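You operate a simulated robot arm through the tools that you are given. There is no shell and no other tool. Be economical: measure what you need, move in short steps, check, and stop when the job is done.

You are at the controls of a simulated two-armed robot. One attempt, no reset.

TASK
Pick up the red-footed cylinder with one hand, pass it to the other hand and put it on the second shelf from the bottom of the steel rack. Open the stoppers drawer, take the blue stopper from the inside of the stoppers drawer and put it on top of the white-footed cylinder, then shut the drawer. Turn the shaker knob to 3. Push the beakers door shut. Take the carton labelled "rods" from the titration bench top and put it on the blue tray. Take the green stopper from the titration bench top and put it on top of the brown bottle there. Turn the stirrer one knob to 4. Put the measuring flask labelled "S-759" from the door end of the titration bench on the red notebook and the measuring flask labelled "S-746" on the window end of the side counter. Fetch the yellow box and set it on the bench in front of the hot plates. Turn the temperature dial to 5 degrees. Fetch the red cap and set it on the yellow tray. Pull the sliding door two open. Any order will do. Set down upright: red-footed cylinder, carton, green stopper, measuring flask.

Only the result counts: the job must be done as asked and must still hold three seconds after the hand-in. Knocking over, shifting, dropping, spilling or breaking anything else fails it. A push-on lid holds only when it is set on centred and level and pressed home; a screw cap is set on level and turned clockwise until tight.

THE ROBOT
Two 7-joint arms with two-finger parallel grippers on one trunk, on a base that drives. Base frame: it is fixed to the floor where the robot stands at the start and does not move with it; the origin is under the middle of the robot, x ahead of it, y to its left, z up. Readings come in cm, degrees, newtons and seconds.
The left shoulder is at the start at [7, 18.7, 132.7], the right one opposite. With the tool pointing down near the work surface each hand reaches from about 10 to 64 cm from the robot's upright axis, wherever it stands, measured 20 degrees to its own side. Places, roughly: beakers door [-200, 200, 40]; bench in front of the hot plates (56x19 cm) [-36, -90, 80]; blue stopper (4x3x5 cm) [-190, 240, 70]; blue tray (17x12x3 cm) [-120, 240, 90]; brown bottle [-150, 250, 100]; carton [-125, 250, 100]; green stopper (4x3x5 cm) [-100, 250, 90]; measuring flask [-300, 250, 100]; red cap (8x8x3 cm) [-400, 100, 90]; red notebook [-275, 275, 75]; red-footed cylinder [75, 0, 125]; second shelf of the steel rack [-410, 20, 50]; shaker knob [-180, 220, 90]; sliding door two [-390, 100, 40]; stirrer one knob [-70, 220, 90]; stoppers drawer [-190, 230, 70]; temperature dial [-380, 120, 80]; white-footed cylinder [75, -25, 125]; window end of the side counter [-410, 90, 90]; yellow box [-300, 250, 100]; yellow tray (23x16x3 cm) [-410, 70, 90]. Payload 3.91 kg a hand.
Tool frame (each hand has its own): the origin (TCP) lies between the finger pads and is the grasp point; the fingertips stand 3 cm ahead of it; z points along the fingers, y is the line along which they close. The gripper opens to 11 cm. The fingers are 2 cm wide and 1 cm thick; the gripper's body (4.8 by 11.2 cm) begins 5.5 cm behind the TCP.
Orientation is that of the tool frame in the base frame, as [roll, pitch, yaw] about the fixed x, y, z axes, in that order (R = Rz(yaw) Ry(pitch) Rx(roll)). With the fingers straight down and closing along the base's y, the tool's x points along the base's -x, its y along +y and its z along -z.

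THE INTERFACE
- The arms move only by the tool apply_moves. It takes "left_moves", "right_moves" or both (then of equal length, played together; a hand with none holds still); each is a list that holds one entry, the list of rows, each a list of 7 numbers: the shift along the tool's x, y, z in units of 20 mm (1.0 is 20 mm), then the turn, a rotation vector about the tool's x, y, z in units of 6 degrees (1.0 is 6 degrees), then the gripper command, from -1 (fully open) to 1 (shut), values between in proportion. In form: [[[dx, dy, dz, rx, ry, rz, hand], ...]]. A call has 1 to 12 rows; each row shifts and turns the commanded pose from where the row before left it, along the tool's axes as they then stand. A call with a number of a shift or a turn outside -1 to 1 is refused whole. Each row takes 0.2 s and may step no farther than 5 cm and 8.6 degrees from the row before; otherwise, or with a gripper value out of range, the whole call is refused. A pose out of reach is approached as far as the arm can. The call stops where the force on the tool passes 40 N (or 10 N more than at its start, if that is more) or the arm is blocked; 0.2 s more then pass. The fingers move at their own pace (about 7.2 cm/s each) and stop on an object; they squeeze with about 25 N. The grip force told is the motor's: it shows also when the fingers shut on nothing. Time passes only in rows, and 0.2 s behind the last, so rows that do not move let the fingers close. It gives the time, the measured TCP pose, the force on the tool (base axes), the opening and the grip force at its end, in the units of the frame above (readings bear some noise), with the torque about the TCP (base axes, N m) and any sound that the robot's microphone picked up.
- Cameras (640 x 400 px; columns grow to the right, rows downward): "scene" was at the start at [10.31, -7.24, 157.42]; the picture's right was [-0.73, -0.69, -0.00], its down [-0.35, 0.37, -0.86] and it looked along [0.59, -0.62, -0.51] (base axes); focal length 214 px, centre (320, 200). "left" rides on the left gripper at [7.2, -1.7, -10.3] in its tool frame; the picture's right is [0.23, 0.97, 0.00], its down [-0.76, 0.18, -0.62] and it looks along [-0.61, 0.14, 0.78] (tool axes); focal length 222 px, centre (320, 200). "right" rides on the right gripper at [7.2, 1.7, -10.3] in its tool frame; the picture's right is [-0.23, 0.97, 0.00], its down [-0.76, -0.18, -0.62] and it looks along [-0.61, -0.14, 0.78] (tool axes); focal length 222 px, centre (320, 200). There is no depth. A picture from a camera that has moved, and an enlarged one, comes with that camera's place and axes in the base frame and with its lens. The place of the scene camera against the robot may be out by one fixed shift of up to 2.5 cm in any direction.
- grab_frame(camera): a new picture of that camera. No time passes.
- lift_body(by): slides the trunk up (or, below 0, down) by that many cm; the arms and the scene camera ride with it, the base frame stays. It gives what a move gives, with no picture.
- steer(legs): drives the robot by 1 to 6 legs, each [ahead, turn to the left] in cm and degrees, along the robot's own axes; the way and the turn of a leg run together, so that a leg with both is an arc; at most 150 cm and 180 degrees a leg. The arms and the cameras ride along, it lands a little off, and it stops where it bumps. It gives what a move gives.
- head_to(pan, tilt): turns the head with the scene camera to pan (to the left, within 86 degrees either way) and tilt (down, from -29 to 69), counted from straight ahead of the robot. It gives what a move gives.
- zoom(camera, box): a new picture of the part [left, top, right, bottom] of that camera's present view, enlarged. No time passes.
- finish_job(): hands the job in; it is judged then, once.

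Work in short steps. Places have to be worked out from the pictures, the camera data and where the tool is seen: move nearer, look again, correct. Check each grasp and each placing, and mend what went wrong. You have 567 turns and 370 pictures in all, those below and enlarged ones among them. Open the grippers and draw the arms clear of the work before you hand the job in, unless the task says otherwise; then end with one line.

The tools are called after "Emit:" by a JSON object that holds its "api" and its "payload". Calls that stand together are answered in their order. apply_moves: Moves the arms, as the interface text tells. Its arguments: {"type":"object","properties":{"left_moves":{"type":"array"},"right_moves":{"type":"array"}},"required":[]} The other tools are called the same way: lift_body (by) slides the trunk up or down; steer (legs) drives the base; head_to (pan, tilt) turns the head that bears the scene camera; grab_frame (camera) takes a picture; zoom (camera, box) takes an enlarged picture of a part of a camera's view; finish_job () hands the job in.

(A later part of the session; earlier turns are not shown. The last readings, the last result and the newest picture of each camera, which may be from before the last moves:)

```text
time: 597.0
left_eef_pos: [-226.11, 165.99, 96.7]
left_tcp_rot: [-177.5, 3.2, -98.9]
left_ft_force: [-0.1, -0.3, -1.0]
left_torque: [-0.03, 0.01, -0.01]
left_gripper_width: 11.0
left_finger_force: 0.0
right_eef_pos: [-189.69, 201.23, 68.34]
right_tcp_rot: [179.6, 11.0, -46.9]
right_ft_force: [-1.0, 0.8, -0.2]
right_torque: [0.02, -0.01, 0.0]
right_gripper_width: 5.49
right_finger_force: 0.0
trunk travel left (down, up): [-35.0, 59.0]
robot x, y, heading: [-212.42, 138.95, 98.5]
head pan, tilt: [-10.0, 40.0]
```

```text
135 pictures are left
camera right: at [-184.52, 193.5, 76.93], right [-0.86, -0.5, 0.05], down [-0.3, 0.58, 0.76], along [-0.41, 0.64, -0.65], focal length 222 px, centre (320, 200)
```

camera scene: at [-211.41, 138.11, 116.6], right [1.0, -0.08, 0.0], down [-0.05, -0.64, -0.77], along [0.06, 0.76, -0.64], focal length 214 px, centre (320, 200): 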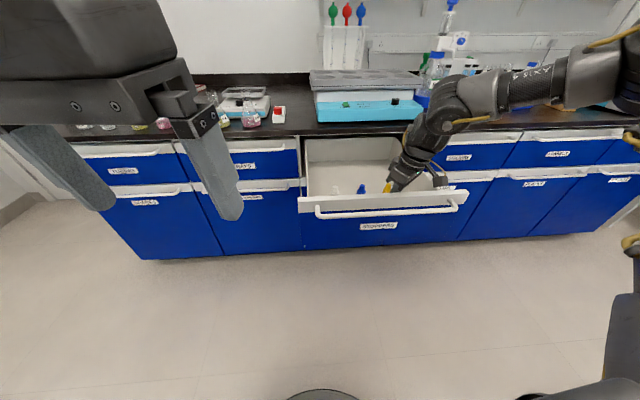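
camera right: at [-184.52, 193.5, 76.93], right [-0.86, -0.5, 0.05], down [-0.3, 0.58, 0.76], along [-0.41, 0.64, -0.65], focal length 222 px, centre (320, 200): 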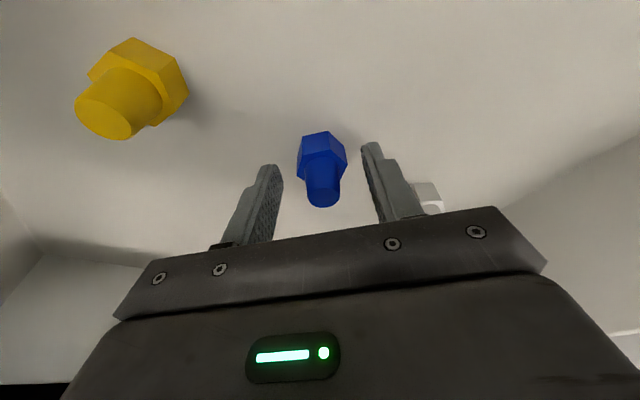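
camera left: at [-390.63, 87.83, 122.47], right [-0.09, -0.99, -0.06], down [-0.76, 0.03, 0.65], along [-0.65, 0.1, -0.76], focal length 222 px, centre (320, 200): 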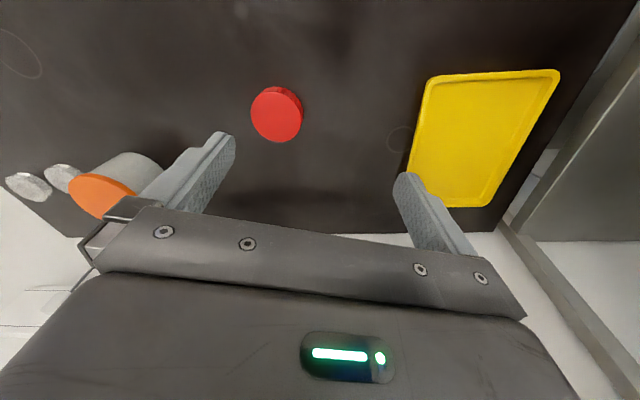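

Emit:
{"api": "lift_body", "payload": {"by": -0.8}}

Emit:
{"api": "apply_moves", "payload": {"right_moves": [[[0, 0, 0, 0, 0, 0, 0.4], [0, 0, 0, 0, 0, 0, 0.8], [0, 0, 0, 0, 0, 0, 1], [0, 0, 0, 0, 0, 0, 1]]]}}

Emit:
{"api": "lift_body", "payload": {"by": 36}}

Emit:
{"api": "grab_frame", "payload": {"camera": "right"}}

```text
time: 597.6
left_eef_pos: [-226.03, 166.04, 95.76]
left_tcp_rot: [-177.5, 3.2, -98.9]
left_ft_force: [0.4, 0.0, 0.3]
left_torque: [-0.01, 0.01, -0.02]
left_gripper_width: 10.99
left_finger_force: 0.0
right_eef_pos: [-189.6, 201.21, 67.54]
right_tcp_rot: [179.7, 11.1, -46.7]
right_ft_force: [-0.1, -0.4, 0.7]
right_torque: [-0.01, -0.01, 0.01]
right_gripper_width: 5.5
right_finger_force: 0.1
trunk travel left (down, up): [-34.2, 59.8]
robot x, y, heading: [-212.72, 139.17, 98.6]
head pan, tilt: [-10.0, 40.0]
```

```text
time: 598.6
left_eef_pos: [-226.0, 166.18, 95.77]
left_tcp_rot: [-177.4, 3.2, -98.9]
left_ft_force: [0.1, 0.7, 0.5]
left_torque: [-0.02, 0.02, -0.01]
left_gripper_width: 10.98
left_finger_force: 0.1
right_eef_pos: [-189.49, 201.24, 67.43]
right_tcp_rot: [179.6, 11.0, -46.8]
right_ft_force: [0.3, -0.6, 1.2]
right_torque: [-0.03, 0.0, -0.02]
right_gripper_width: 2.76
right_finger_force: 25.3
trunk travel left (down, up): [-34.2, 59.8]
robot x, y, heading: [-212.6, 138.67, 98.8]
head pan, tilt: [-10.0, 40.0]
```

```text
time: 602.1
left_eef_pos: [-226.08, 166.16, 131.81]
left_tcp_rot: [-177.5, 3.3, -98.9]
left_ft_force: [-0.3, 0.0, 0.1]
left_torque: [0.0, 0.01, -0.01]
left_gripper_width: 11.0
left_finger_force: 0.0
right_eef_pos: [-189.65, 201.27, 103.45]
right_tcp_rot: [179.5, 11.1, -47.0]
right_ft_force: [-0.4, 0.2, -0.4]
right_torque: [0.0, -0.03, 0.0]
right_gripper_width: 2.79
right_finger_force: 25.8
trunk travel left (down, up): [-70.2, 23.8]
robot x, y, heading: [-212.83, 139.07, 98.9]
head pan, tilt: [-10.0, 40.0]
```

```text
134 pictures are left
camera right: at [-184.51, 193.52, 112.1], right [-0.86, -0.5, 0.05], down [-0.3, 0.58, 0.76], along [-0.41, 0.64, -0.65], focal length 222 px, centre (320, 200)
```

right: 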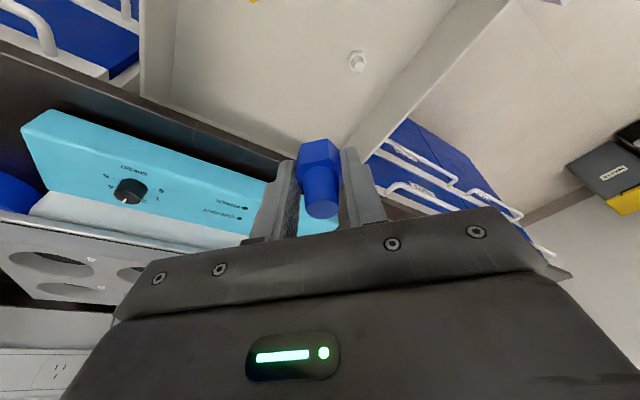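

Stopper gripped by its head. I'll lay it on its side on a clear bench spot near (-125, 220) and regrip. Drive there.

Emit:
{"api": "steer", "payload": {"legs": [[0, -98.8], [64, 0], [0, 98.8]]}}

Emit:
{"api": "apply_moves", "payload": {"right_moves": [[[0, 0, 0, 0, -1, 0, 1], [0, 0, 0, 0, -1, 0, 1], [0, 0, 0, 0, -1, 0, 1], [0, 0, 0, 0, -1, 0, 1], [0, 0, 0, 0, -1, 0, 1], [0, 0, 0, 0, -1, 0, 1], [0, 0, 0, 0, -1, 0, 1], [0, 0, 0, 0, -1, 0, 1], [0, 0, 0, 0, -1, 0, 1], [0, 0, 0, 0, -1, 0, 1]]]}}

Emit:
{"api": "head_to", "payload": {"pan": -15, "tilt": 38}}

Emit:
{"api": "grab_frame", "payload": {"camera": "scene"}}

```text
time: 614.1
left_eef_pos: [-161.58, 166.11, 131.8]
left_tcp_rot: [-177.5, 3.2, -98.2]
left_ft_force: [0.2, 0.2, -0.9]
left_torque: [0.01, 0.01, -0.04]
left_gripper_width: 11.01
left_finger_force: 0.1
right_eef_pos: [-125.46, 201.52, 103.57]
right_tcp_rot: [179.7, 11.1, -46.3]
right_ft_force: [0.2, 0.4, -0.3]
right_torque: [0.0, -0.03, 0.03]
right_gripper_width: 2.78
right_finger_force: 24.7
trunk travel left (down, up): [-70.2, 23.8]
robot x, y, heading: [-147.74, 139.44, 99.0]
head pan, tilt: [-10.0, 40.0]
```

```text
time: 616.3
left_eef_pos: [-161.61, 166.01, 131.87]
left_tcp_rot: [-177.6, 3.3, -98.4]
left_ft_force: [0.8, 0.5, 0.1]
left_torque: [0.01, 0.03, -0.01]
left_gripper_width: 11.02
left_finger_force: 0.0
right_eef_pos: [-125.35, 201.44, 103.54]
right_tcp_rot: [178.8, 71.2, -47.5]
right_ft_force: [-0.9, 0.2, 0.0]
right_torque: [0.0, 0.03, 0.02]
right_gripper_width: 2.78
right_finger_force: 24.6
trunk travel left (down, up): [-70.2, 23.8]
robot x, y, heading: [-147.91, 139.13, 99.3]
head pan, tilt: [-10.0, 40.0]
```

```text
time: 616.9
left_eef_pos: [-161.55, 165.96, 131.89]
left_tcp_rot: [-177.5, 3.2, -98.4]
left_ft_force: [-0.3, 0.0, 0.1]
left_torque: [0.0, 0.0, 0.0]
left_gripper_width: 10.99
left_finger_force: 0.1
right_eef_pos: [-125.42, 201.61, 103.49]
right_tcp_rot: [178.6, 71.1, -47.3]
right_ft_force: [0.1, 0.0, 0.3]
right_torque: [-0.02, 0.01, 0.04]
right_gripper_width: 2.78
right_finger_force: 24.5
trunk travel left (down, up): [-70.2, 23.8]
robot x, y, heading: [-147.85, 139.08, 99.5]
head pan, tilt: [-15.0, 38.0]
```

```text
133 pictures are left
camera scene: at [-148.8, 152.06, 142.79], right [0.99, -0.1, 0.0], down [-0.06, -0.61, -0.79], along [0.08, 0.78, -0.62], focal length 214 px, centre (320, 200)
```

scene: 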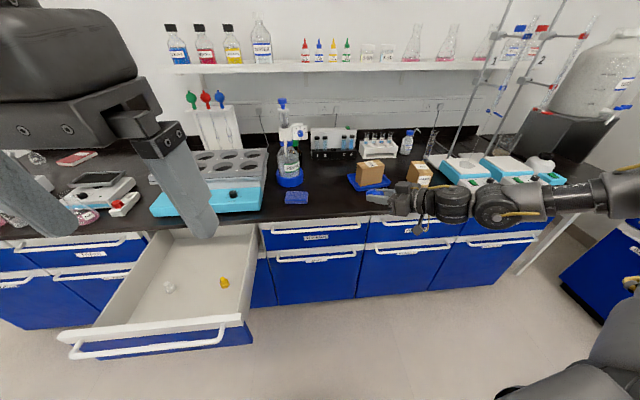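

Forward 16 cm and lower to just above the bench.

Emit:
{"api": "steer", "payload": {"legs": [[16, 0]]}}

Emit:
{"api": "lift_body", "payload": {"by": -14.5}}

Emit:
{"api": "zoom", "payload": {"camera": "scene", "box": [300, 150, 460, 270]}}

```text
time: 618.4
left_eef_pos: [-164.26, 181.64, 131.85]
left_tcp_rot: [-177.5, 3.2, -98.2]
left_ft_force: [0.6, 0.8, -0.3]
left_torque: [0.01, 0.0, 0.04]
left_gripper_width: 11.02
left_finger_force: 0.1
right_eef_pos: [-128.24, 217.32, 103.53]
right_tcp_rot: [178.8, 71.2, -47.2]
right_ft_force: [0.0, -0.8, 0.0]
right_torque: [0.03, -0.02, 0.0]
right_gripper_width: 2.79
right_finger_force: 25.2
trunk travel left (down, up): [-70.2, 23.8]
robot x, y, heading: [-150.31, 155.07, 99.8]
head pan, tilt: [-15.0, 38.0]
```

```text
time: 620.1
left_eef_pos: [-164.26, 181.86, 117.45]
left_tcp_rot: [-177.5, 3.2, -98.1]
left_ft_force: [0.3, 0.0, 0.3]
left_torque: [-0.01, -0.02, 0.0]
left_gripper_width: 11.01
left_finger_force: 0.0
right_eef_pos: [-128.33, 217.45, 88.95]
right_tcp_rot: [178.7, 71.1, -47.3]
right_ft_force: [-0.6, -0.2, -0.7]
right_torque: [-0.01, -0.02, -0.01]
right_gripper_width: 2.77
right_finger_force: 25.2
trunk travel left (down, up): [-55.7, 38.3]
robot x, y, heading: [-150.29, 154.9, 99.4]
head pan, tilt: [-15.0, 38.0]
```

```text
3.33 times, centred on (380, 210) of scene
camera zoom: at [-151.47, 167.85, 128.29], right [1.0, -0.1, 0.0], down [-0.06, -0.61, -0.79], along [0.08, 0.78, -0.62], focal length 715 px, centre (120, 167)
```

zoom: 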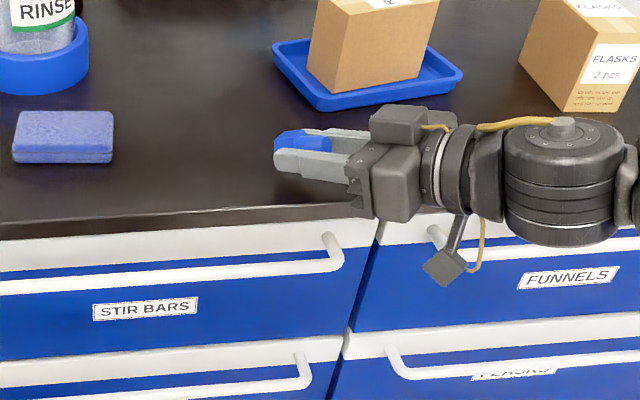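

Emit:
{"api": "lift_body", "payload": {"by": -1.2}}

Emit:
{"api": "lift_body", "payload": {"by": -0.6}}

Emit:
{"api": "lift_body", "payload": {"by": -0.5}}

```text
time: 620.7
left_eef_pos: [-164.3, 181.76, 116.13]
left_tcp_rot: [-177.5, 3.2, -98.1]
left_ft_force: [-0.4, 0.4, 0.0]
left_torque: [0.01, 0.02, 0.03]
left_gripper_width: 10.96
left_finger_force: 0.0
right_eef_pos: [-128.21, 217.32, 87.93]
right_tcp_rot: [178.8, 71.1, -47.3]
right_ft_force: [0.2, 0.2, -1.0]
right_torque: [-0.01, 0.02, -0.01]
right_gripper_width: 2.79
right_finger_force: 25.0
trunk travel left (down, up): [-54.5, 39.5]
robot x, y, heading: [-150.39, 154.78, 99.5]
head pan, tilt: [-15.0, 38.0]
```

```text
time: 621.2
left_eef_pos: [-164.33, 181.63, 115.59]
left_tcp_rot: [-177.5, 3.3, -98.1]
left_ft_force: [0.5, -0.1, -0.3]
left_torque: [-0.01, 0.02, 0.02]
left_gripper_width: 11.0
left_finger_force: 0.1
right_eef_pos: [-128.38, 217.38, 87.62]
right_tcp_rot: [179.0, 71.6, -46.8]
right_ft_force: [1.0, 1.3, 17.7]
right_torque: [0.38, 0.26, -0.05]
right_gripper_width: 2.77
right_finger_force: 25.0
trunk travel left (down, up): [-53.9, 40.1]
robot x, y, heading: [-150.28, 155.06, 99.4]
head pan, tilt: [-15.0, 38.0]
```

```text
time: 621.8
left_eef_pos: [-164.26, 181.54, 115.2]
left_tcp_rot: [-177.5, 3.3, -98.0]
left_ft_force: [0.0, 0.1, 0.2]
left_torque: [0.0, 0.0, -0.01]
left_gripper_width: 11.03
left_finger_force: 0.1
right_eef_pos: [-128.33, 217.33, 86.9]
right_tcp_rot: [179.0, 71.4, -47.0]
right_ft_force: [1.4, 2.2, 19.0]
right_torque: [0.4, 0.32, -0.04]
right_gripper_width: 2.79
right_finger_force: 25.8
trunk travel left (down, up): [-53.4, 40.6]
robot x, y, heading: [-151.15, 154.82, 99.5]
head pan, tilt: [-15.0, 38.0]
```

Touching. Open and withdraw backward.

Emit:
{"api": "apply_moves", "payload": {"right_moves": [[[0, 0, 0, 0, 0, 0, 0.3], [0, 0, 0, 0, 0, 0, 0], [0, 0, 0, 0, 0, 0, 0]]]}}

Emit:
{"api": "zoom", "payload": {"camera": "scene", "box": [330, 160, 430, 235]}}

```text
time: 622.5
left_eef_pos: [-164.43, 181.54, 115.13]
left_tcp_rot: [-177.5, 3.4, -98.1]
left_ft_force: [0.3, 0.4, -1.3]
left_torque: [0.0, 0.03, -0.01]
left_gripper_width: 11.02
left_finger_force: 0.0
right_eef_pos: [-128.35, 217.14, 86.79]
right_tcp_rot: [179.2, 71.3, -46.6]
right_ft_force: [-4.3, -4.9, 16.2]
right_torque: [0.48, 0.01, 0.22]
right_gripper_width: 5.16
right_finger_force: 0.1
trunk travel left (down, up): [-53.4, 40.6]
robot x, y, heading: [-150.66, 154.65, 99.7]
head pan, tilt: [-15.0, 38.0]
```

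```text
5.33 times, centred on (380, 198) of scene
camera zoom: at [-151.61, 167.56, 126.02], right [1.0, -0.1, 0.0], down [-0.06, -0.61, -0.79], along [0.08, 0.79, -0.61], focal length 1144 px, centre (0, 213)
```

zoom: 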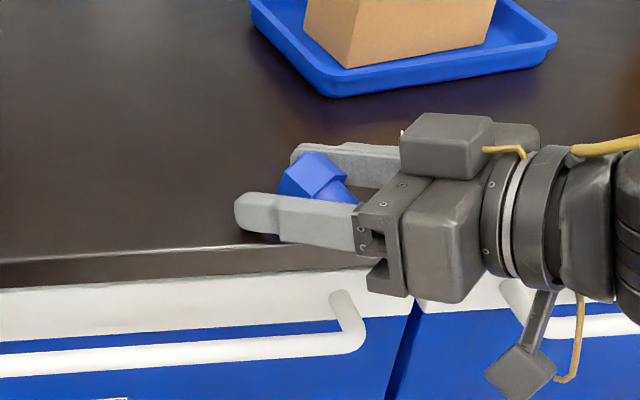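

It lies on its side with the stem towards the hand. Lift 1 cm and withdraw.

Emit:
{"api": "lift_body", "payload": {"by": 1}}

Emit:
{"api": "apply_moves", "payload": {"right_moves": [[[0, 0, -0.6, 0, 0, 0, -0.1], [0, 0, -1, 0, 0, 0, -0.1], [0, 0, -1, 0, 0, 0, -0.1], [0, 0, -1, 0, 0, 0, -0.1]]]}}

Emit:
{"api": "lift_body", "payload": {"by": 16}}

Emit:
{"api": "zoom", "payload": {"camera": "scene", "box": [330, 180, 430, 255]}}

```text
time: 623.1
left_eef_pos: [-164.3, 181.72, 116.01]
left_tcp_rot: [-177.6, 3.2, -98.1]
left_ft_force: [-0.1, -0.1, -0.3]
left_torque: [0.0, -0.02, 0.0]
left_gripper_width: 11.01
left_finger_force: 0.2
right_eef_pos: [-128.16, 217.36, 87.54]
right_tcp_rot: [178.7, 71.0, -47.3]
right_ft_force: [0.2, -0.4, 0.1]
right_torque: [-0.01, 0.03, -0.01]
right_gripper_width: 5.52
right_finger_force: 0.0
trunk travel left (down, up): [-54.4, 39.6]
robot x, y, heading: [-150.47, 155.1, 99.2]
head pan, tilt: [-15.0, 38.0]
```

```text
time: 624.1
left_eef_pos: [-164.17, 181.71, 116.01]
left_tcp_rot: [-177.6, 3.3, -98.2]
left_ft_force: [0.9, 0.0, -1.1]
left_torque: [0.02, 0.03, 0.04]
left_gripper_width: 10.99
left_finger_force: 0.0
right_eef_pos: [-123.54, 212.36, 90.05]
right_tcp_rot: [178.7, 71.2, -47.2]
right_ft_force: [-0.2, 0.3, -0.2]
right_torque: [-0.01, 0.02, -0.01]
right_gripper_width: 6.06
right_finger_force: 0.0
trunk travel left (down, up): [-54.4, 39.6]
robot x, y, heading: [-150.63, 155.24, 99.7]
head pan, tilt: [-15.0, 38.0]
```

```text
time: 626.0
left_eef_pos: [-164.21, 181.82, 132.05]
left_tcp_rot: [-177.6, 3.2, -98.2]
left_ft_force: [-0.1, -0.7, -0.3]
left_torque: [0.0, 0.0, -0.02]
left_gripper_width: 11.01
left_finger_force: 0.0
right_eef_pos: [-123.58, 212.38, 105.98]
right_tcp_rot: [178.6, 71.1, -47.3]
right_ft_force: [0.0, 1.1, 0.5]
right_torque: [0.02, 0.0, 0.02]
right_gripper_width: 6.06
right_finger_force: 0.1
trunk travel left (down, up): [-70.4, 23.6]
robot x, y, heading: [-150.37, 155.1, 99.5]
head pan, tilt: [-15.0, 38.0]
```

```text
5.33 times, centred on (380, 218) of scene
camera zoom: at [-151.46, 167.87, 142.98], right [1.0, -0.1, 0.0], down [-0.06, -0.61, -0.79], along [0.08, 0.78, -0.62], focal length 1144 px, centre (0, 107)
```

zoom: 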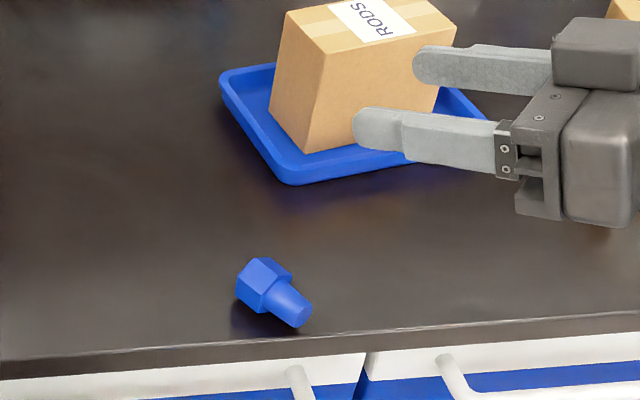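

Good. Now shut the drawer: go round with the hand high, then push its front.

Emit:
{"api": "steer", "payload": {"legs": [[-33, 0], [0, 80.5], [78, 0], [0, -90]]}}

Emit:
{"api": "apply_moves", "payload": {"right_moves": [[[0, 0, 0, 0, 0, 0, 1], [0, 0, 0, 0, 0, 0, 1], [0, 0, 0, 0, 0, 0, 1]]]}}

Emit:
{"api": "lift_body", "payload": {"by": -33}}

Emit:
{"api": "grab_frame", "payload": {"camera": "scene"}}

```text
time: 628.3
left_eef_pos: [-158.88, 149.31, 132.21]
left_tcp_rot: [-177.6, 3.4, -97.8]
left_ft_force: [0.6, 0.1, -0.1]
left_torque: [0.01, -0.01, -0.04]
left_gripper_width: 11.0
left_finger_force: 0.1
right_eef_pos: [-118.26, 180.29, 106.13]
right_tcp_rot: [178.8, 71.2, -46.9]
right_ft_force: [-0.7, 0.7, 0.4]
right_torque: [0.05, 0.0, 0.01]
right_gripper_width: 6.05
right_finger_force: 0.1
trunk travel left (down, up): [-70.4, 23.6]
robot x, y, heading: [-145.08, 122.94, 99.7]
head pan, tilt: [-15.0, 38.0]
stopped in leg 1: the robot was blocked; the commanded pose is now the measured one
```

```text
time: 629.1
left_eef_pos: [-158.94, 149.64, 132.06]
left_tcp_rot: [-177.5, 3.2, -97.8]
left_ft_force: [-0.6, 0.4, -0.9]
left_torque: [-0.02, -0.04, 0.02]
left_gripper_width: 11.0
left_finger_force: 0.1
right_eef_pos: [-118.45, 180.48, 105.95]
right_tcp_rot: [178.6, 71.1, -47.2]
right_ft_force: [-0.5, -0.6, 0.8]
right_torque: [0.0, -0.02, 0.01]
right_gripper_width: 0.0
right_finger_force: 25.2
trunk travel left (down, up): [-70.4, 23.6]
robot x, y, heading: [-145.06, 122.73, 100.0]
head pan, tilt: [-15.0, 38.0]
```

```text
time: 632.3
left_eef_pos: [-159.01, 149.57, 99.11]
left_tcp_rot: [-177.5, 3.2, -97.7]
left_ft_force: [0.2, -0.3, -0.2]
left_torque: [-0.01, 0.0, 0.01]
left_gripper_width: 11.01
left_finger_force: 0.1
right_eef_pos: [-118.39, 180.38, 73.1]
right_tcp_rot: [178.6, 71.1, -47.0]
right_ft_force: [0.2, -0.6, 0.2]
right_torque: [-0.02, 0.01, 0.0]
right_gripper_width: 0.0
right_finger_force: 24.7
trunk travel left (down, up): [-37.4, 56.6]
robot x, y, heading: [-145.39, 123.0, 99.7]
head pan, tilt: [-15.0, 38.0]
```

```text
129 pictures are left
camera scene: at [-146.11, 135.73, 109.99], right [1.0, -0.09, 0.0], down [-0.06, -0.61, -0.79], along [0.07, 0.78, -0.62], focal length 214 px, centre (320, 200)
```

scene: 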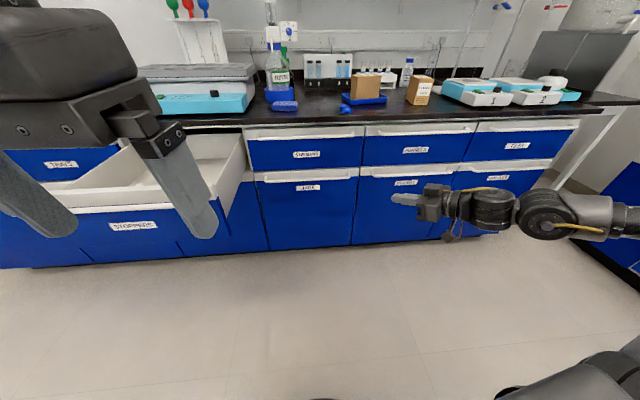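

The base touched the cart behind. Raise again, go forward 10 cm and then left.

Emit:
{"api": "lift_body", "payload": {"by": 33}}

Emit:
{"api": "steer", "payload": {"legs": [[9, 0], [0, 80.5], [78, 0], [0, -90], [-12, 0]]}}

Emit:
{"api": "lift_body", "payload": {"by": -33}}

Emit:
{"api": "grab_frame", "payload": {"camera": "scene"}}

```text
time: 635.6
left_eef_pos: [-159.04, 149.54, 132.09]
left_tcp_rot: [-177.6, 3.1, -97.9]
left_ft_force: [-0.2, -0.3, 0.7]
left_torque: [0.03, -0.01, 0.03]
left_gripper_width: 11.0
left_finger_force: 0.1
right_eef_pos: [-118.43, 180.4, 105.97]
right_tcp_rot: [178.7, 71.2, -47.1]
right_ft_force: [-0.8, -0.7, -0.9]
right_torque: [0.0, 0.0, 0.0]
right_gripper_width: 0.0
right_finger_force: 24.8
trunk travel left (down, up): [-70.4, 23.6]
robot x, y, heading: [-145.35, 123.27, 99.6]
head pan, tilt: [-15.0, 38.0]
```

```text
time: 648.6
left_eef_pos: [-234.4, 147.82, 132.12]
left_tcp_rot: [-177.5, 3.2, -106.7]
left_ft_force: [1.4, 0.4, -0.5]
left_torque: [0.02, 0.03, 0.04]
left_gripper_width: 10.99
left_finger_force: 0.1
right_eef_pos: [-189.41, 172.02, 106.02]
right_tcp_rot: [178.7, 71.1, -56.0]
right_ft_force: [-0.4, -0.2, -0.3]
right_torque: [0.03, -0.01, -0.06]
right_gripper_width: 0.0
right_finger_force: 24.8
trunk travel left (down, up): [-70.4, 23.6]
robot x, y, heading: [-224.94, 118.95, 90.8]
head pan, tilt: [-15.0, 38.0]
```

```text
time: 651.9
left_eef_pos: [-234.42, 147.9, 98.99]
left_tcp_rot: [-177.6, 3.2, -106.6]
left_ft_force: [-0.1, 0.2, -0.2]
left_torque: [0.02, 0.01, 0.01]
left_gripper_width: 11.01
left_finger_force: 0.0
right_eef_pos: [-189.57, 171.95, 73.14]
right_tcp_rot: [178.7, 71.1, -55.9]
right_ft_force: [0.3, 1.0, -0.5]
right_torque: [-0.03, -0.02, -0.01]
right_gripper_width: 0.01
right_finger_force: 25.1
trunk travel left (down, up): [-37.4, 56.6]
robot x, y, heading: [-224.73, 119.48, 90.8]
head pan, tilt: [-15.0, 38.0]
```

```text
128 pictures are left
camera scene: at [-223.75, 131.94, 109.99], right [0.97, -0.25, 0.0], down [-0.15, -0.6, -0.79], along [0.19, 0.76, -0.62], focal length 214 px, centre (320, 200)
```

scene: 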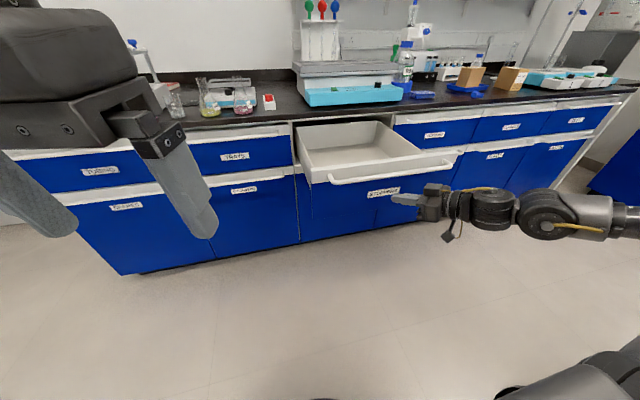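

Push the drawer shut by driving forward.

Emit:
{"api": "steer", "payload": {"legs": [[46, 0]]}}

Emit:
{"api": "grab_frame", "payload": {"camera": "scene"}}

```text
time: 654.5
left_eef_pos: [-235.14, 190.94, 99.08]
left_tcp_rot: [-177.4, 3.1, -106.5]
left_ft_force: [-0.1, -0.7, -0.4]
left_torque: [-0.02, -0.02, 0.0]
left_gripper_width: 11.01
left_finger_force: 0.0
right_eef_pos: [-190.59, 215.09, 72.91]
right_tcp_rot: [178.0, 71.0, -56.0]
right_ft_force: [1.4, -3.4, 2.0]
right_torque: [0.04, 0.01, -0.01]
right_gripper_width: 0.01
right_finger_force: 25.2
trunk travel left (down, up): [-37.4, 56.6]
robot x, y, heading: [-225.57, 162.37, 90.9]
head pan, tilt: [-15.0, 38.0]
stopped in leg 1: the force on the tool passed its limit at 159 N (the readings are from after the stop); the commanded pose is now the measured one
```

```text
127 pictures are left
camera scene: at [-224.51, 175.16, 109.99], right [0.97, -0.24, 0.0], down [-0.15, -0.6, -0.79], along [0.19, 0.76, -0.62], focal length 214 px, centre (320, 200)
```

scene: 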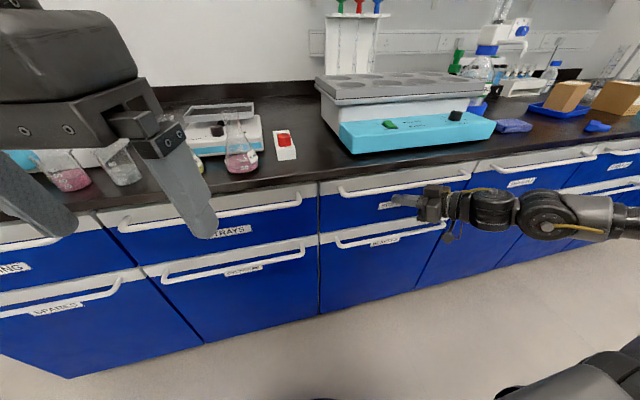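

Drawer is shut. Next the flasks at the door end: raise, back off and drive left for a look.

Emit:
{"api": "steer", "payload": {"legs": [[-22, 0]]}}

Emit:
{"api": "lift_body", "payload": {"by": 34}}

Emit:
{"api": "steer", "payload": {"legs": [[0, 89], [80, 0], [0, -95]]}}

Emit:
{"api": "head_to", "payload": {"pan": 5, "tilt": 30}}

Emit:
{"api": "grab_frame", "payload": {"camera": "scene"}}

```text
time: 656.1
left_eef_pos: [-234.84, 169.27, 99.12]
left_tcp_rot: [-177.4, 3.2, -106.5]
left_ft_force: [0.5, -0.2, 1.0]
left_torque: [0.05, -0.01, -0.04]
left_gripper_width: 11.0
left_finger_force: 0.0
right_eef_pos: [-190.17, 193.41, 73.07]
right_tcp_rot: [178.0, 71.0, -55.9]
right_ft_force: [0.1, -0.4, 0.1]
right_torque: [0.01, -0.02, -0.01]
right_gripper_width: 0.0
right_finger_force: 25.7
trunk travel left (down, up): [-37.4, 56.6]
robot x, y, heading: [-225.22, 141.0, 91.0]
head pan, tilt: [-15.0, 38.0]
```

```text
time: 659.5
left_eef_pos: [-234.91, 169.56, 132.97]
left_tcp_rot: [-177.3, 3.1, -106.6]
left_ft_force: [0.0, -0.7, 0.6]
left_torque: [0.0, -0.02, 0.02]
left_gripper_width: 10.97
left_finger_force: 0.1
right_eef_pos: [-190.21, 193.39, 107.0]
right_tcp_rot: [177.9, 70.9, -56.0]
right_ft_force: [0.0, -0.1, -0.2]
right_torque: [0.0, -0.01, -0.02]
right_gripper_width: 0.0
right_finger_force: 25.1
trunk travel left (down, up): [-71.4, 22.6]
robot x, y, heading: [-225.26, 140.74, 91.0]
head pan, tilt: [-15.0, 38.0]
```

```text
time: 671.5
left_eef_pos: [-311.98, 170.28, 133.03]
left_tcp_rot: [-177.3, 3.2, -112.0]
left_ft_force: [-0.4, 0.5, 0.4]
left_torque: [0.0, 0.03, 0.01]
left_gripper_width: 11.0
left_finger_force: 0.0
right_eef_pos: [-265.34, 189.94, 106.97]
right_tcp_rot: [178.0, 70.9, -61.4]
right_ft_force: [-1.0, 0.3, -1.0]
right_torque: [0.05, -0.01, 0.0]
right_gripper_width: 0.0
right_finger_force: 24.8
trunk travel left (down, up): [-71.4, 22.6]
robot x, y, heading: [-305.17, 141.03, 85.4]
head pan, tilt: [-15.0, 38.0]
```

```text
time: 672.4
left_eef_pos: [-311.96, 170.19, 133.13]
left_tcp_rot: [-177.4, 3.1, -111.9]
left_ft_force: [0.6, 0.4, -0.8]
left_torque: [0.01, -0.02, 0.0]
left_gripper_width: 11.0
left_finger_force: 0.0
right_eef_pos: [-265.23, 189.93, 106.89]
right_tcp_rot: [177.9, 71.0, -61.5]
right_ft_force: [-0.1, 0.7, 0.9]
right_torque: [-0.01, -0.04, 0.02]
right_gripper_width: 0.01
right_finger_force: 24.9
trunk travel left (down, up): [-71.4, 22.6]
robot x, y, heading: [-305.35, 140.71, 85.4]
head pan, tilt: [5.0, 30.0]
```

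```text
126 pictures are left
camera scene: at [-305.75, 154.32, 145.22], right [1.0, 0.01, 0.0], down [0.0, -0.5, -0.87], along [-0.01, 0.87, -0.5], focal length 214 px, centre (320, 200)
```

scene: 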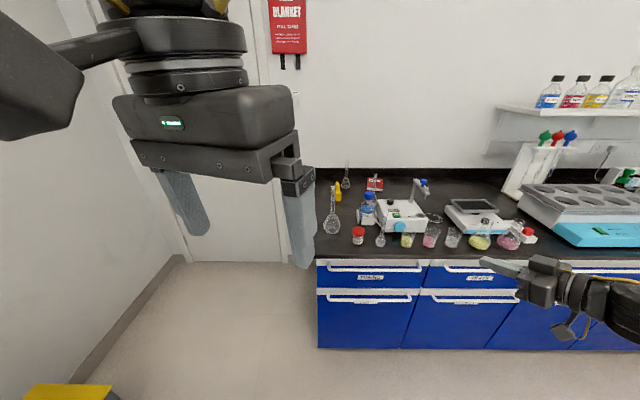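

Emit:
{"api": "zoom", "payload": {"camera": "scene", "box": [310, 150, 450, 260]}}

```text
3.64 times, centred on (380, 205) of scene
camera zoom: at [-305.75, 154.32, 145.22], right [1.0, 0.01, 0.0], down [0.0, -0.5, -0.87], along [-0.01, 0.87, -0.5], focal length 780 px, centre (102, 182)
```

zoom: 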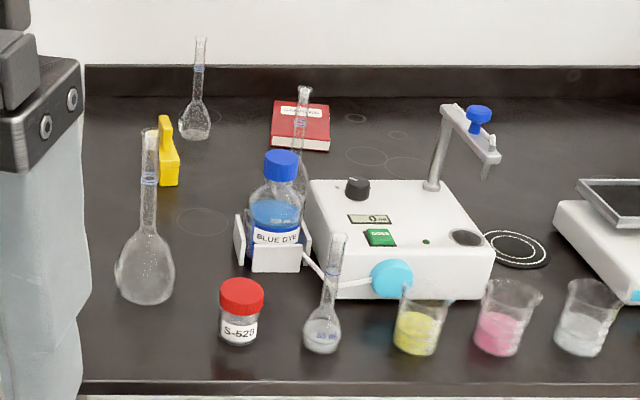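

Emit:
{"api": "zoom", "payload": {"camera": "scene", "box": [318, 170, 348, 240]}}

Emit:
{"api": "zoom", "payload": {"camera": "scene", "box": [360, 205, 400, 250]}}

Emit:
{"api": "zoom", "payload": {"camera": "scene", "box": [330, 155, 400, 205]}}

```text
5.71 times, centred on (333, 205) of scene
camera zoom: at [-305.75, 154.32, 145.22], right [1.0, 0.01, 0.0], down [0.0, -0.5, -0.87], along [-0.01, 0.87, -0.5], focal length 1226 px, centre (246, 171)
```

zoom: 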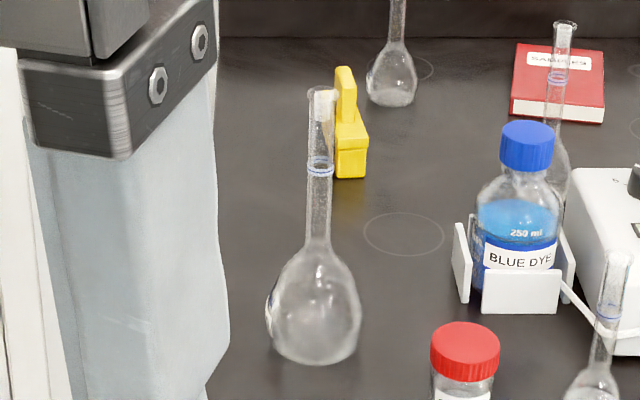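

```text
8.89 times, centred on (380, 228) of scene
camera zoom: at [-305.75, 154.32, 145.22], right [1.0, 0.01, 0.0], down [0.0, -0.5, -0.87], along [-0.01, 0.87, -0.5], focal length 1906 px, centre (-213, -44)
```

zoom: 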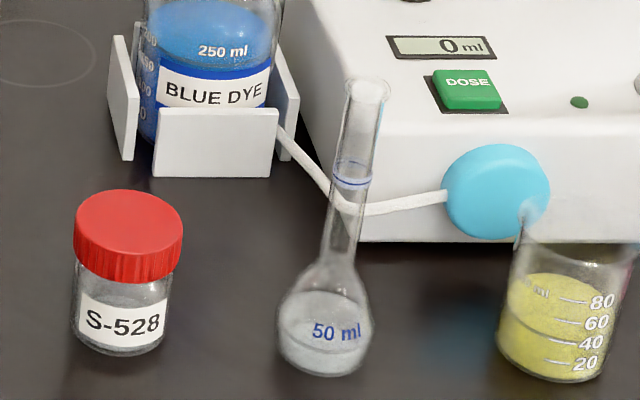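

```text
8.00 times, centred on (365, 180) of scene
camera zoom: at [-305.75, 154.32, 145.22], right [1.0, 0.01, 0.0], down [0.0, -0.5, -0.87], along [-0.01, 0.87, -0.5], focal length 1716 px, centre (-40, 360)
```

zoom: 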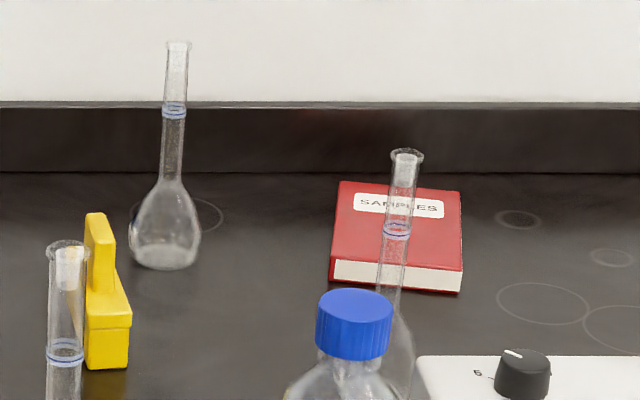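

No labels visible from the front. Take views from both hand cameras.

Emit:
{"api": "steer", "payload": {"legs": [[22, 0]]}}

Emit:
{"api": "grab_frame", "payload": {"camera": "right"}}

Emit:
{"api": "grab_frame", "payload": {"camera": "left"}}

```text
time: 674.0
left_eef_pos: [-310.16, 191.97, 133.01]
left_tcp_rot: [-177.4, 3.1, -112.2]
left_ft_force: [0.5, -1.4, -0.5]
left_torque: [0.0, 0.0, -0.01]
left_gripper_width: 10.99
left_finger_force: 0.2
right_eef_pos: [-263.37, 211.69, 107.03]
right_tcp_rot: [178.0, 71.0, -61.7]
right_ft_force: [0.5, -0.6, -0.4]
right_torque: [-0.01, 0.0, 0.01]
right_gripper_width: 0.0
right_finger_force: 25.2
trunk travel left (down, up): [-71.4, 22.6]
robot x, y, heading: [-303.29, 162.84, 85.5]
head pan, tilt: [5.0, 30.0]
```

```text
121 pictures are left
camera right: at [-258.75, 200.23, 103.36], right [-0.88, -0.43, 0.23], down [0.33, -0.2, 0.92], along [-0.35, 0.88, 0.32], focal length 222 px, centre (320, 200)
```

right: 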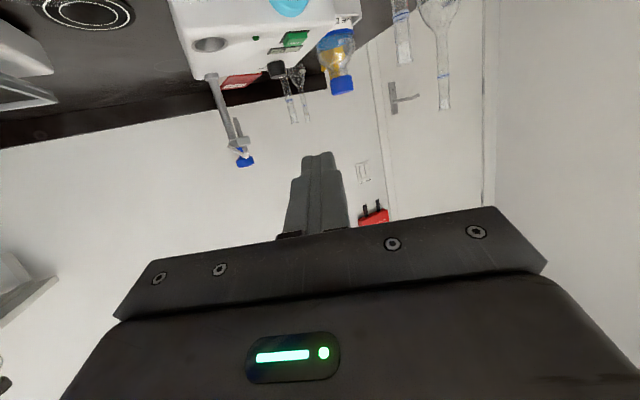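

```text
120 pictures are left
camera left: at [-311.98, 184.44, 143.04], right [-0.99, 0.16, -0.06], down [0.08, 0.75, 0.66], along [0.15, 0.64, -0.75], focal length 222 px, centre (320, 200)
```

left: 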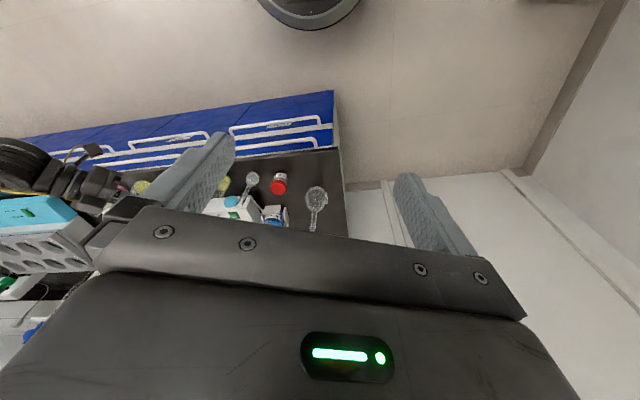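

View them from the left side: drive round to (-362, 225).

Emit:
{"api": "steer", "payload": {"legs": [[-15, 0], [0, 94], [60, 0], [0, -90], [65, 0], [0, -80]]}}

Emit:
{"api": "head_to", "payload": {"pan": 0, "tilt": 30}}

Emit:
{"api": "grab_frame", "payload": {"camera": "scene"}}

```text
time: 681.9
left_eef_pos: [-385.08, 140.25, 132.85]
left_tcp_rot: [-177.4, 2.7, -18.4]
left_ft_force: [-0.9, 0.5, -0.1]
left_torque: [0.03, -0.03, 0.0]
left_gripper_width: 11.0
left_finger_force: 0.1
right_eef_pos: [-407.44, 185.93, 106.5]
right_tcp_rot: [177.6, 70.7, 31.5]
right_ft_force: [-0.1, -0.4, -0.4]
right_torque: [0.0, -0.02, 0.03]
right_gripper_width: 0.02
right_finger_force: 25.2
trunk travel left (down, up): [-71.4, 22.6]
robot x, y, heading: [-355.83, 148.44, 179.1]
head pan, tilt: [5.0, 30.0]
stopped in leg 3: the robot was blocked; the commanded pose is now the measured one
```

```text
time: 682.6
left_eef_pos: [-384.74, 140.32, 133.06]
left_tcp_rot: [-177.4, 3.0, -18.5]
left_ft_force: [-0.1, 0.6, 0.1]
left_torque: [-0.02, 0.0, 0.01]
left_gripper_width: 11.0
left_finger_force: 0.1
right_eef_pos: [-407.02, 185.78, 106.87]
right_tcp_rot: [178.0, 71.0, 31.9]
right_ft_force: [0.2, 0.1, -0.3]
right_torque: [-0.01, 0.0, 0.03]
right_gripper_width: 0.0
right_finger_force: 24.9
trunk travel left (down, up): [-71.4, 22.6]
robot x, y, heading: [-355.9, 148.99, 178.9]
head pan, tilt: [0.0, 30.0]
```

```text
119 pictures are left
camera scene: at [-370.58, 148.48, 145.23], right [0.02, 1.0, 0.0], down [0.5, -0.01, -0.87], along [-0.87, 0.02, -0.5], focal length 214 px, centre (320, 200)
```

scene: 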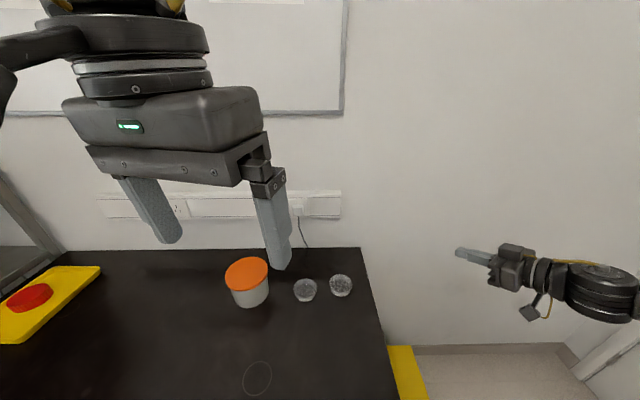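

Back off and go up along the left end of the bench instead.

Emit:
{"api": "steer", "payload": {"legs": [[-9, 0], [0, -89], [72, 0], [0, -75]]}}

Emit:
{"api": "grab_frame", "payload": {"camera": "scene"}}

```text
time: 694.3
left_eef_pos: [-322.04, 238.08, 133.05]
left_tcp_rot: [-177.3, 3.0, 177.8]
left_ft_force: [0.2, -0.5, -0.6]
left_torque: [0.0, 0.0, 0.02]
left_gripper_width: 11.0
left_finger_force: 0.1
right_eef_pos: [-288.0, 200.77, 106.95]
right_tcp_rot: [178.0, 71.0, -131.8]
right_ft_force: [0.6, 0.2, 0.1]
right_torque: [0.01, -0.01, 0.02]
right_gripper_width: 0.01
right_finger_force: 24.8
trunk travel left (down, up): [-71.4, 22.6]
robot x, y, heading: [-347.32, 221.4, 15.3]
head pan, tilt: [0.0, 30.0]
```

```text
118 pictures are left
camera scene: at [-334.87, 224.87, 145.23], right [0.26, -0.97, 0.0], down [-0.48, -0.13, -0.87], along [0.84, 0.23, -0.5], focal length 214 px, centre (320, 200)
```

scene: 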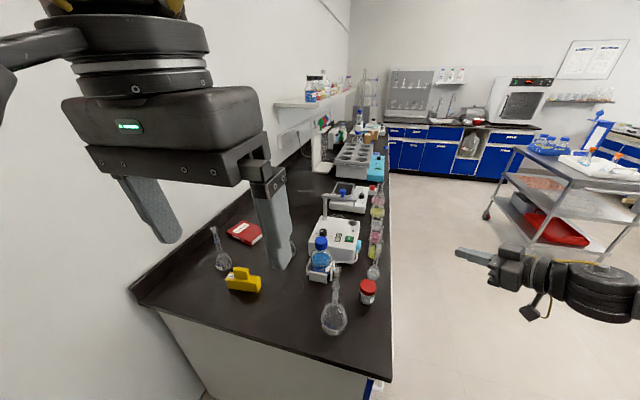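

Emit:
{"api": "zoom", "payload": {"camera": "scene", "box": [190, 215, 280, 300]}}

Emit:
{"api": "zoom", "payload": {"camera": "scene", "box": [295, 240, 390, 345]}}

```text
4.71 times, centred on (235, 258) of scene
camera zoom: at [-334.87, 224.87, 145.23], right [0.26, -0.97, 0.0], down [-0.48, -0.13, -0.87], along [0.84, 0.23, -0.5], focal length 1009 px, centre (720, -71)
```

zoom: 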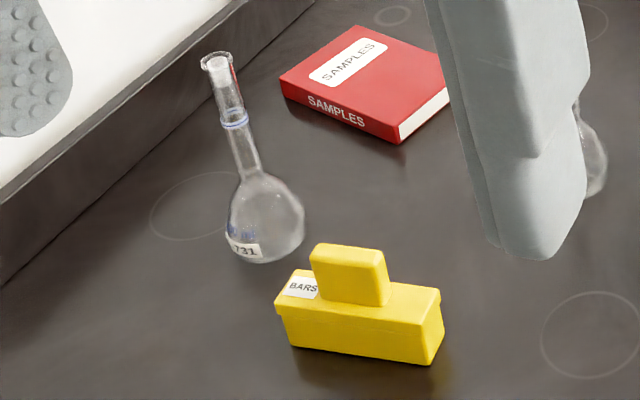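

```text
3.81 times, centred on (342, 292) of scene
camera zoom: at [-334.87, 224.87, 145.23], right [0.26, -0.97, 0.0], down [-0.48, -0.13, -0.87], along [0.84, 0.23, -0.5], focal length 817 px, centre (234, -152)
```

zoom: 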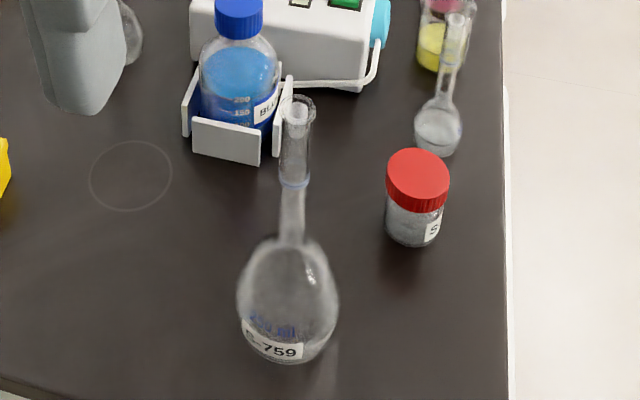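

A is S-759, B reads S-731. C is hidden by the gripper; turn a little to see C, and check D's other side.

Emit:
{"api": "steer", "payload": {"legs": [[0, 14]]}}

Emit:
{"api": "head_to", "payload": {"pan": -14, "tilt": 30}}

Emit:
{"api": "zoom", "payload": {"camera": "scene", "box": [230, 190, 390, 300]}}

```text
time: 695.6
left_eef_pos: [-326.74, 243.76, 133.04]
left_tcp_rot: [-177.4, 3.0, -168.4]
left_ft_force: [0.4, 0.3, 0.4]
left_torque: [0.02, 0.03, 0.01]
left_gripper_width: 10.99
left_finger_force: 0.1
right_eef_pos: [-284.58, 215.7, 106.93]
right_tcp_rot: [177.9, 70.9, -117.9]
right_ft_force: [0.3, 0.4, 0.0]
right_torque: [0.01, 0.0, -0.01]
right_gripper_width: 0.0
right_finger_force: 25.5
trunk travel left (down, up): [-71.4, 22.6]
robot x, y, heading: [-347.32, 221.8, 29.2]
head pan, tilt: [0.0, 30.0]
```

```text
time: 696.3
left_eef_pos: [-326.85, 243.79, 132.95]
left_tcp_rot: [-177.4, 3.0, -168.3]
left_ft_force: [-1.0, -0.7, 0.8]
left_torque: [0.0, 0.02, 0.03]
left_gripper_width: 11.01
left_finger_force: 0.1
right_eef_pos: [-284.56, 215.73, 106.84]
right_tcp_rot: [178.1, 71.0, -117.8]
right_ft_force: [-0.1, -0.2, -0.3]
right_torque: [-0.01, -0.03, 0.01]
right_gripper_width: 0.0
right_finger_force: 24.9
trunk travel left (down, up): [-71.4, 22.6]
robot x, y, heading: [-347.53, 221.71, 29.0]
head pan, tilt: [-14.0, 30.0]
```

```text
3.64 times, centred on (310, 245) of scene
camera zoom: at [-335.32, 226.01, 145.23], right [0.26, -0.97, 0.0], down [-0.48, -0.13, -0.87], along [0.84, 0.22, -0.5], focal length 780 px, centre (356, 36)
```

zoom: 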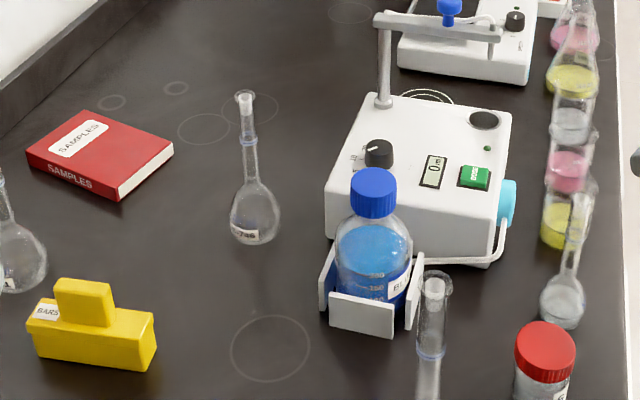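

Emit:
{"api": "zoom", "payload": {"camera": "scene", "box": [282, 232, 306, 262]}}

Emit:
{"api": "zoom", "payload": {"camera": "scene", "box": [360, 255, 390, 290]}}

```text
13.33 times, centred on (294, 247) of scene
camera zoom: at [-335.32, 226.01, 145.23], right [0.26, -0.97, 0.0], down [-0.48, -0.13, -0.87], along [0.84, 0.22, -0.5], focal length 2860 px, centre (667, -427)
```

zoom: 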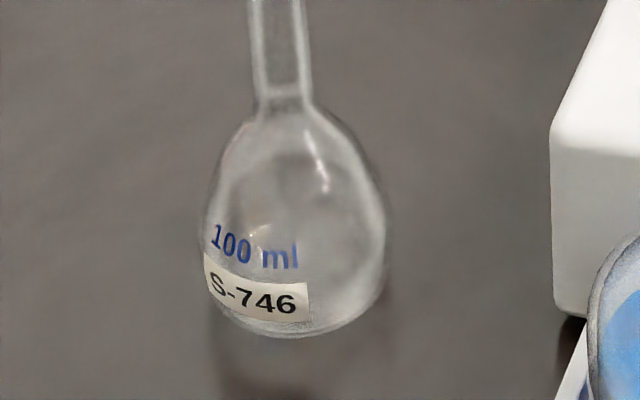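

```text
11.43 times, centred on (375, 272) of scene
camera zoom: at [-335.32, 226.01, 145.23], right [0.26, -0.97, 0.0], down [-0.48, -0.13, -0.87], along [0.84, 0.22, -0.5], focal length 2451 px, centre (-309, -629)
```

zoom: 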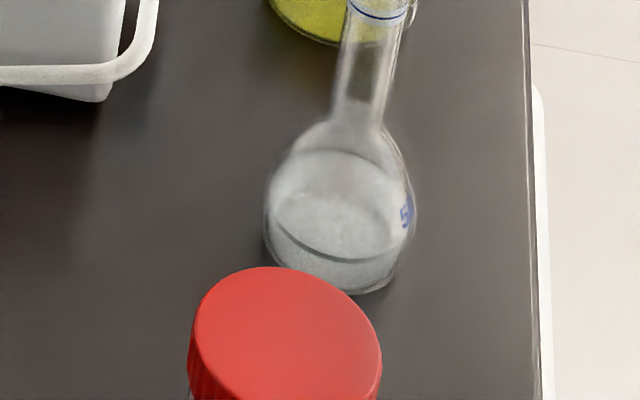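

C is S-746, A is S-759. I'll grip their necks from above. First A: raise and turn the right tool down.

Emit:
{"api": "lift_body", "payload": {"by": 18}}

Emit:
{"api": "apply_moves", "payload": {"right_moves": [[[0, 0, 0, 0, 1, 0, 0], [0, 0, 0, 0, 1, 0, 0], [0, 0, 0, 0, 1, 0, 0], [0, 0, 0, 0, 1, 0, 0], [0, 0, 0, 0, 1, 0, 0], [0, 0, 0, 0, 1, 0, 0], [0, 0, 0, 0, 1, 0, 0], [0, 0, 0, 0, 1, 0, 0], [0, 0, 0, 0, 1, 0, 0], [0, 0, 0, 0, 1, 0, 0]]]}}

Emit:
{"api": "steer", "payload": {"legs": [[-18, 0], [0, 20]]}}

Emit:
{"api": "grab_frame", "payload": {"camera": "right"}}

```text
time: 698.3
left_eef_pos: [-326.76, 243.83, 151.02]
left_tcp_rot: [-177.4, 3.0, -168.3]
left_ft_force: [0.1, -0.1, 0.3]
left_torque: [0.02, 0.0, 0.0]
left_gripper_width: 11.0
left_finger_force: 0.1
right_eef_pos: [-284.64, 215.58, 124.85]
right_tcp_rot: [178.1, 70.8, -117.9]
right_ft_force: [-0.1, -0.1, -0.3]
right_torque: [0.0, -0.03, 0.02]
right_gripper_width: 0.0
right_finger_force: 24.7
trunk travel left (down, up): [-89.4, 4.6]
robot x, y, heading: [-347.49, 221.86, 28.9]
head pan, tilt: [-14.0, 30.0]
```

```text
time: 700.5
left_eef_pos: [-326.7, 243.97, 150.97]
left_tcp_rot: [-177.4, 2.9, -168.3]
left_ft_force: [0.2, 0.4, 0.1]
left_torque: [0.03, 0.0, 0.0]
left_gripper_width: 11.02
left_finger_force: 0.1
right_eef_pos: [-284.67, 215.92, 124.71]
right_tcp_rot: [179.4, 10.7, -116.1]
right_ft_force: [0.8, -0.2, 0.2]
right_torque: [-0.01, -0.02, -0.02]
right_gripper_width: 5.5
right_finger_force: 0.1
trunk travel left (down, up): [-89.4, 4.6]
robot x, y, heading: [-347.59, 221.82, 28.9]
head pan, tilt: [-14.0, 30.0]
```

```text
time: 703.1
left_eef_pos: [-351.4, 240.49, 150.97]
left_tcp_rot: [-177.5, 3.0, -148.6]
left_ft_force: [0.2, 0.4, 1.2]
left_torque: [0.01, 0.0, -0.02]
left_gripper_width: 11.01
left_finger_force: 0.0
right_eef_pos: [-302.25, 228.3, 124.78]
right_tcp_rot: [179.3, 11.0, -96.3]
right_ft_force: [-0.1, 0.5, -0.5]
right_torque: [-0.01, 0.0, -0.01]
right_gripper_width: 5.49
right_finger_force: 0.1
trunk travel left (down, up): [-89.4, 4.6]
robot x, y, heading: [-363.72, 213.44, 48.7]
head pan, tilt: [-14.0, 30.0]
```

```text
112 pictures are left
camera right: at [-304.79, 219.45, 133.51], right [-0.94, 0.33, 0.05], down [0.25, 0.6, 0.75], along [0.21, 0.73, -0.65], focal length 222 px, centre (320, 200)
```

right: 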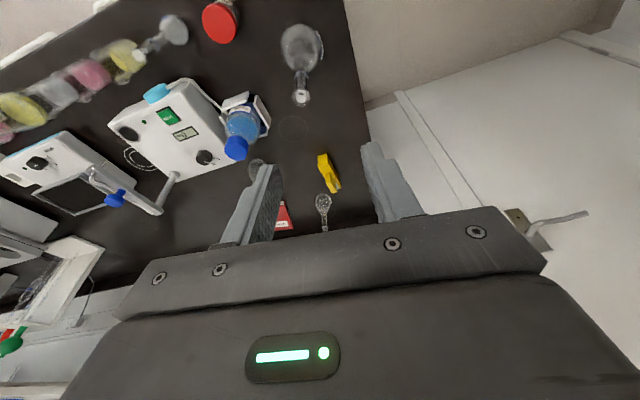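

Neck of A at (-300.2, 230.2). Align and lower.

Emit:
{"api": "apply_moves", "payload": {"right_moves": [[[-0.44, -0.44, 0.08, 0, 0, 0, 0], [-0.44, -0.44, 0.08, 0, 0, 0, 0]]]}}

Emit:
{"api": "lift_body", "payload": {"by": -14}}

Emit:
{"api": "grab_frame", "payload": {"camera": "right"}}

```text
time: 703.7
left_eef_pos: [-351.27, 240.71, 150.97]
left_tcp_rot: [-177.4, 3.0, -148.6]
left_ft_force: [0.4, -0.2, -0.5]
left_torque: [-0.01, 0.02, 0.05]
left_gripper_width: 10.98
left_finger_force: 0.0
right_eef_pos: [-300.22, 230.2, 124.93]
right_tcp_rot: [179.3, 11.0, -96.5]
right_ft_force: [-0.7, 0.2, 0.4]
right_torque: [0.01, 0.0, 0.01]
right_gripper_width: 5.49
right_finger_force: 0.0
trunk travel left (down, up): [-89.4, 4.6]
robot x, y, heading: [-363.64, 213.11, 48.5]
head pan, tilt: [-14.0, 30.0]
```

```text
time: 705.4
left_eef_pos: [-351.34, 240.65, 136.93]
left_tcp_rot: [-177.4, 3.0, -148.6]
left_ft_force: [0.2, -0.8, 0.6]
left_torque: [-0.01, 0.01, -0.02]
left_gripper_width: 11.02
left_finger_force: 0.1
right_eef_pos: [-300.31, 230.07, 110.79]
right_tcp_rot: [179.3, 10.9, -96.5]
right_ft_force: [0.3, 0.8, 0.6]
right_torque: [-0.02, 0.05, -0.01]
right_gripper_width: 5.53
right_finger_force: 0.0
trunk travel left (down, up): [-75.4, 18.6]
robot x, y, heading: [-363.62, 213.43, 49.1]
head pan, tilt: [-14.0, 30.0]
```

```text
111 pictures are left
camera right: at [-302.9, 221.23, 119.61], right [-0.94, 0.33, 0.05], down [0.25, 0.61, 0.75], along [0.22, 0.72, -0.65], focal length 222 px, centre (320, 200)
```

right: 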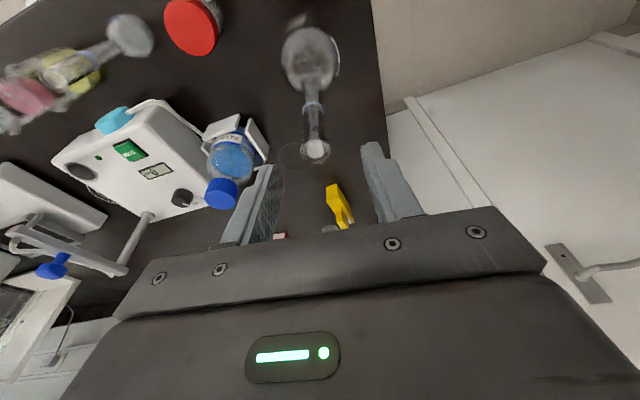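

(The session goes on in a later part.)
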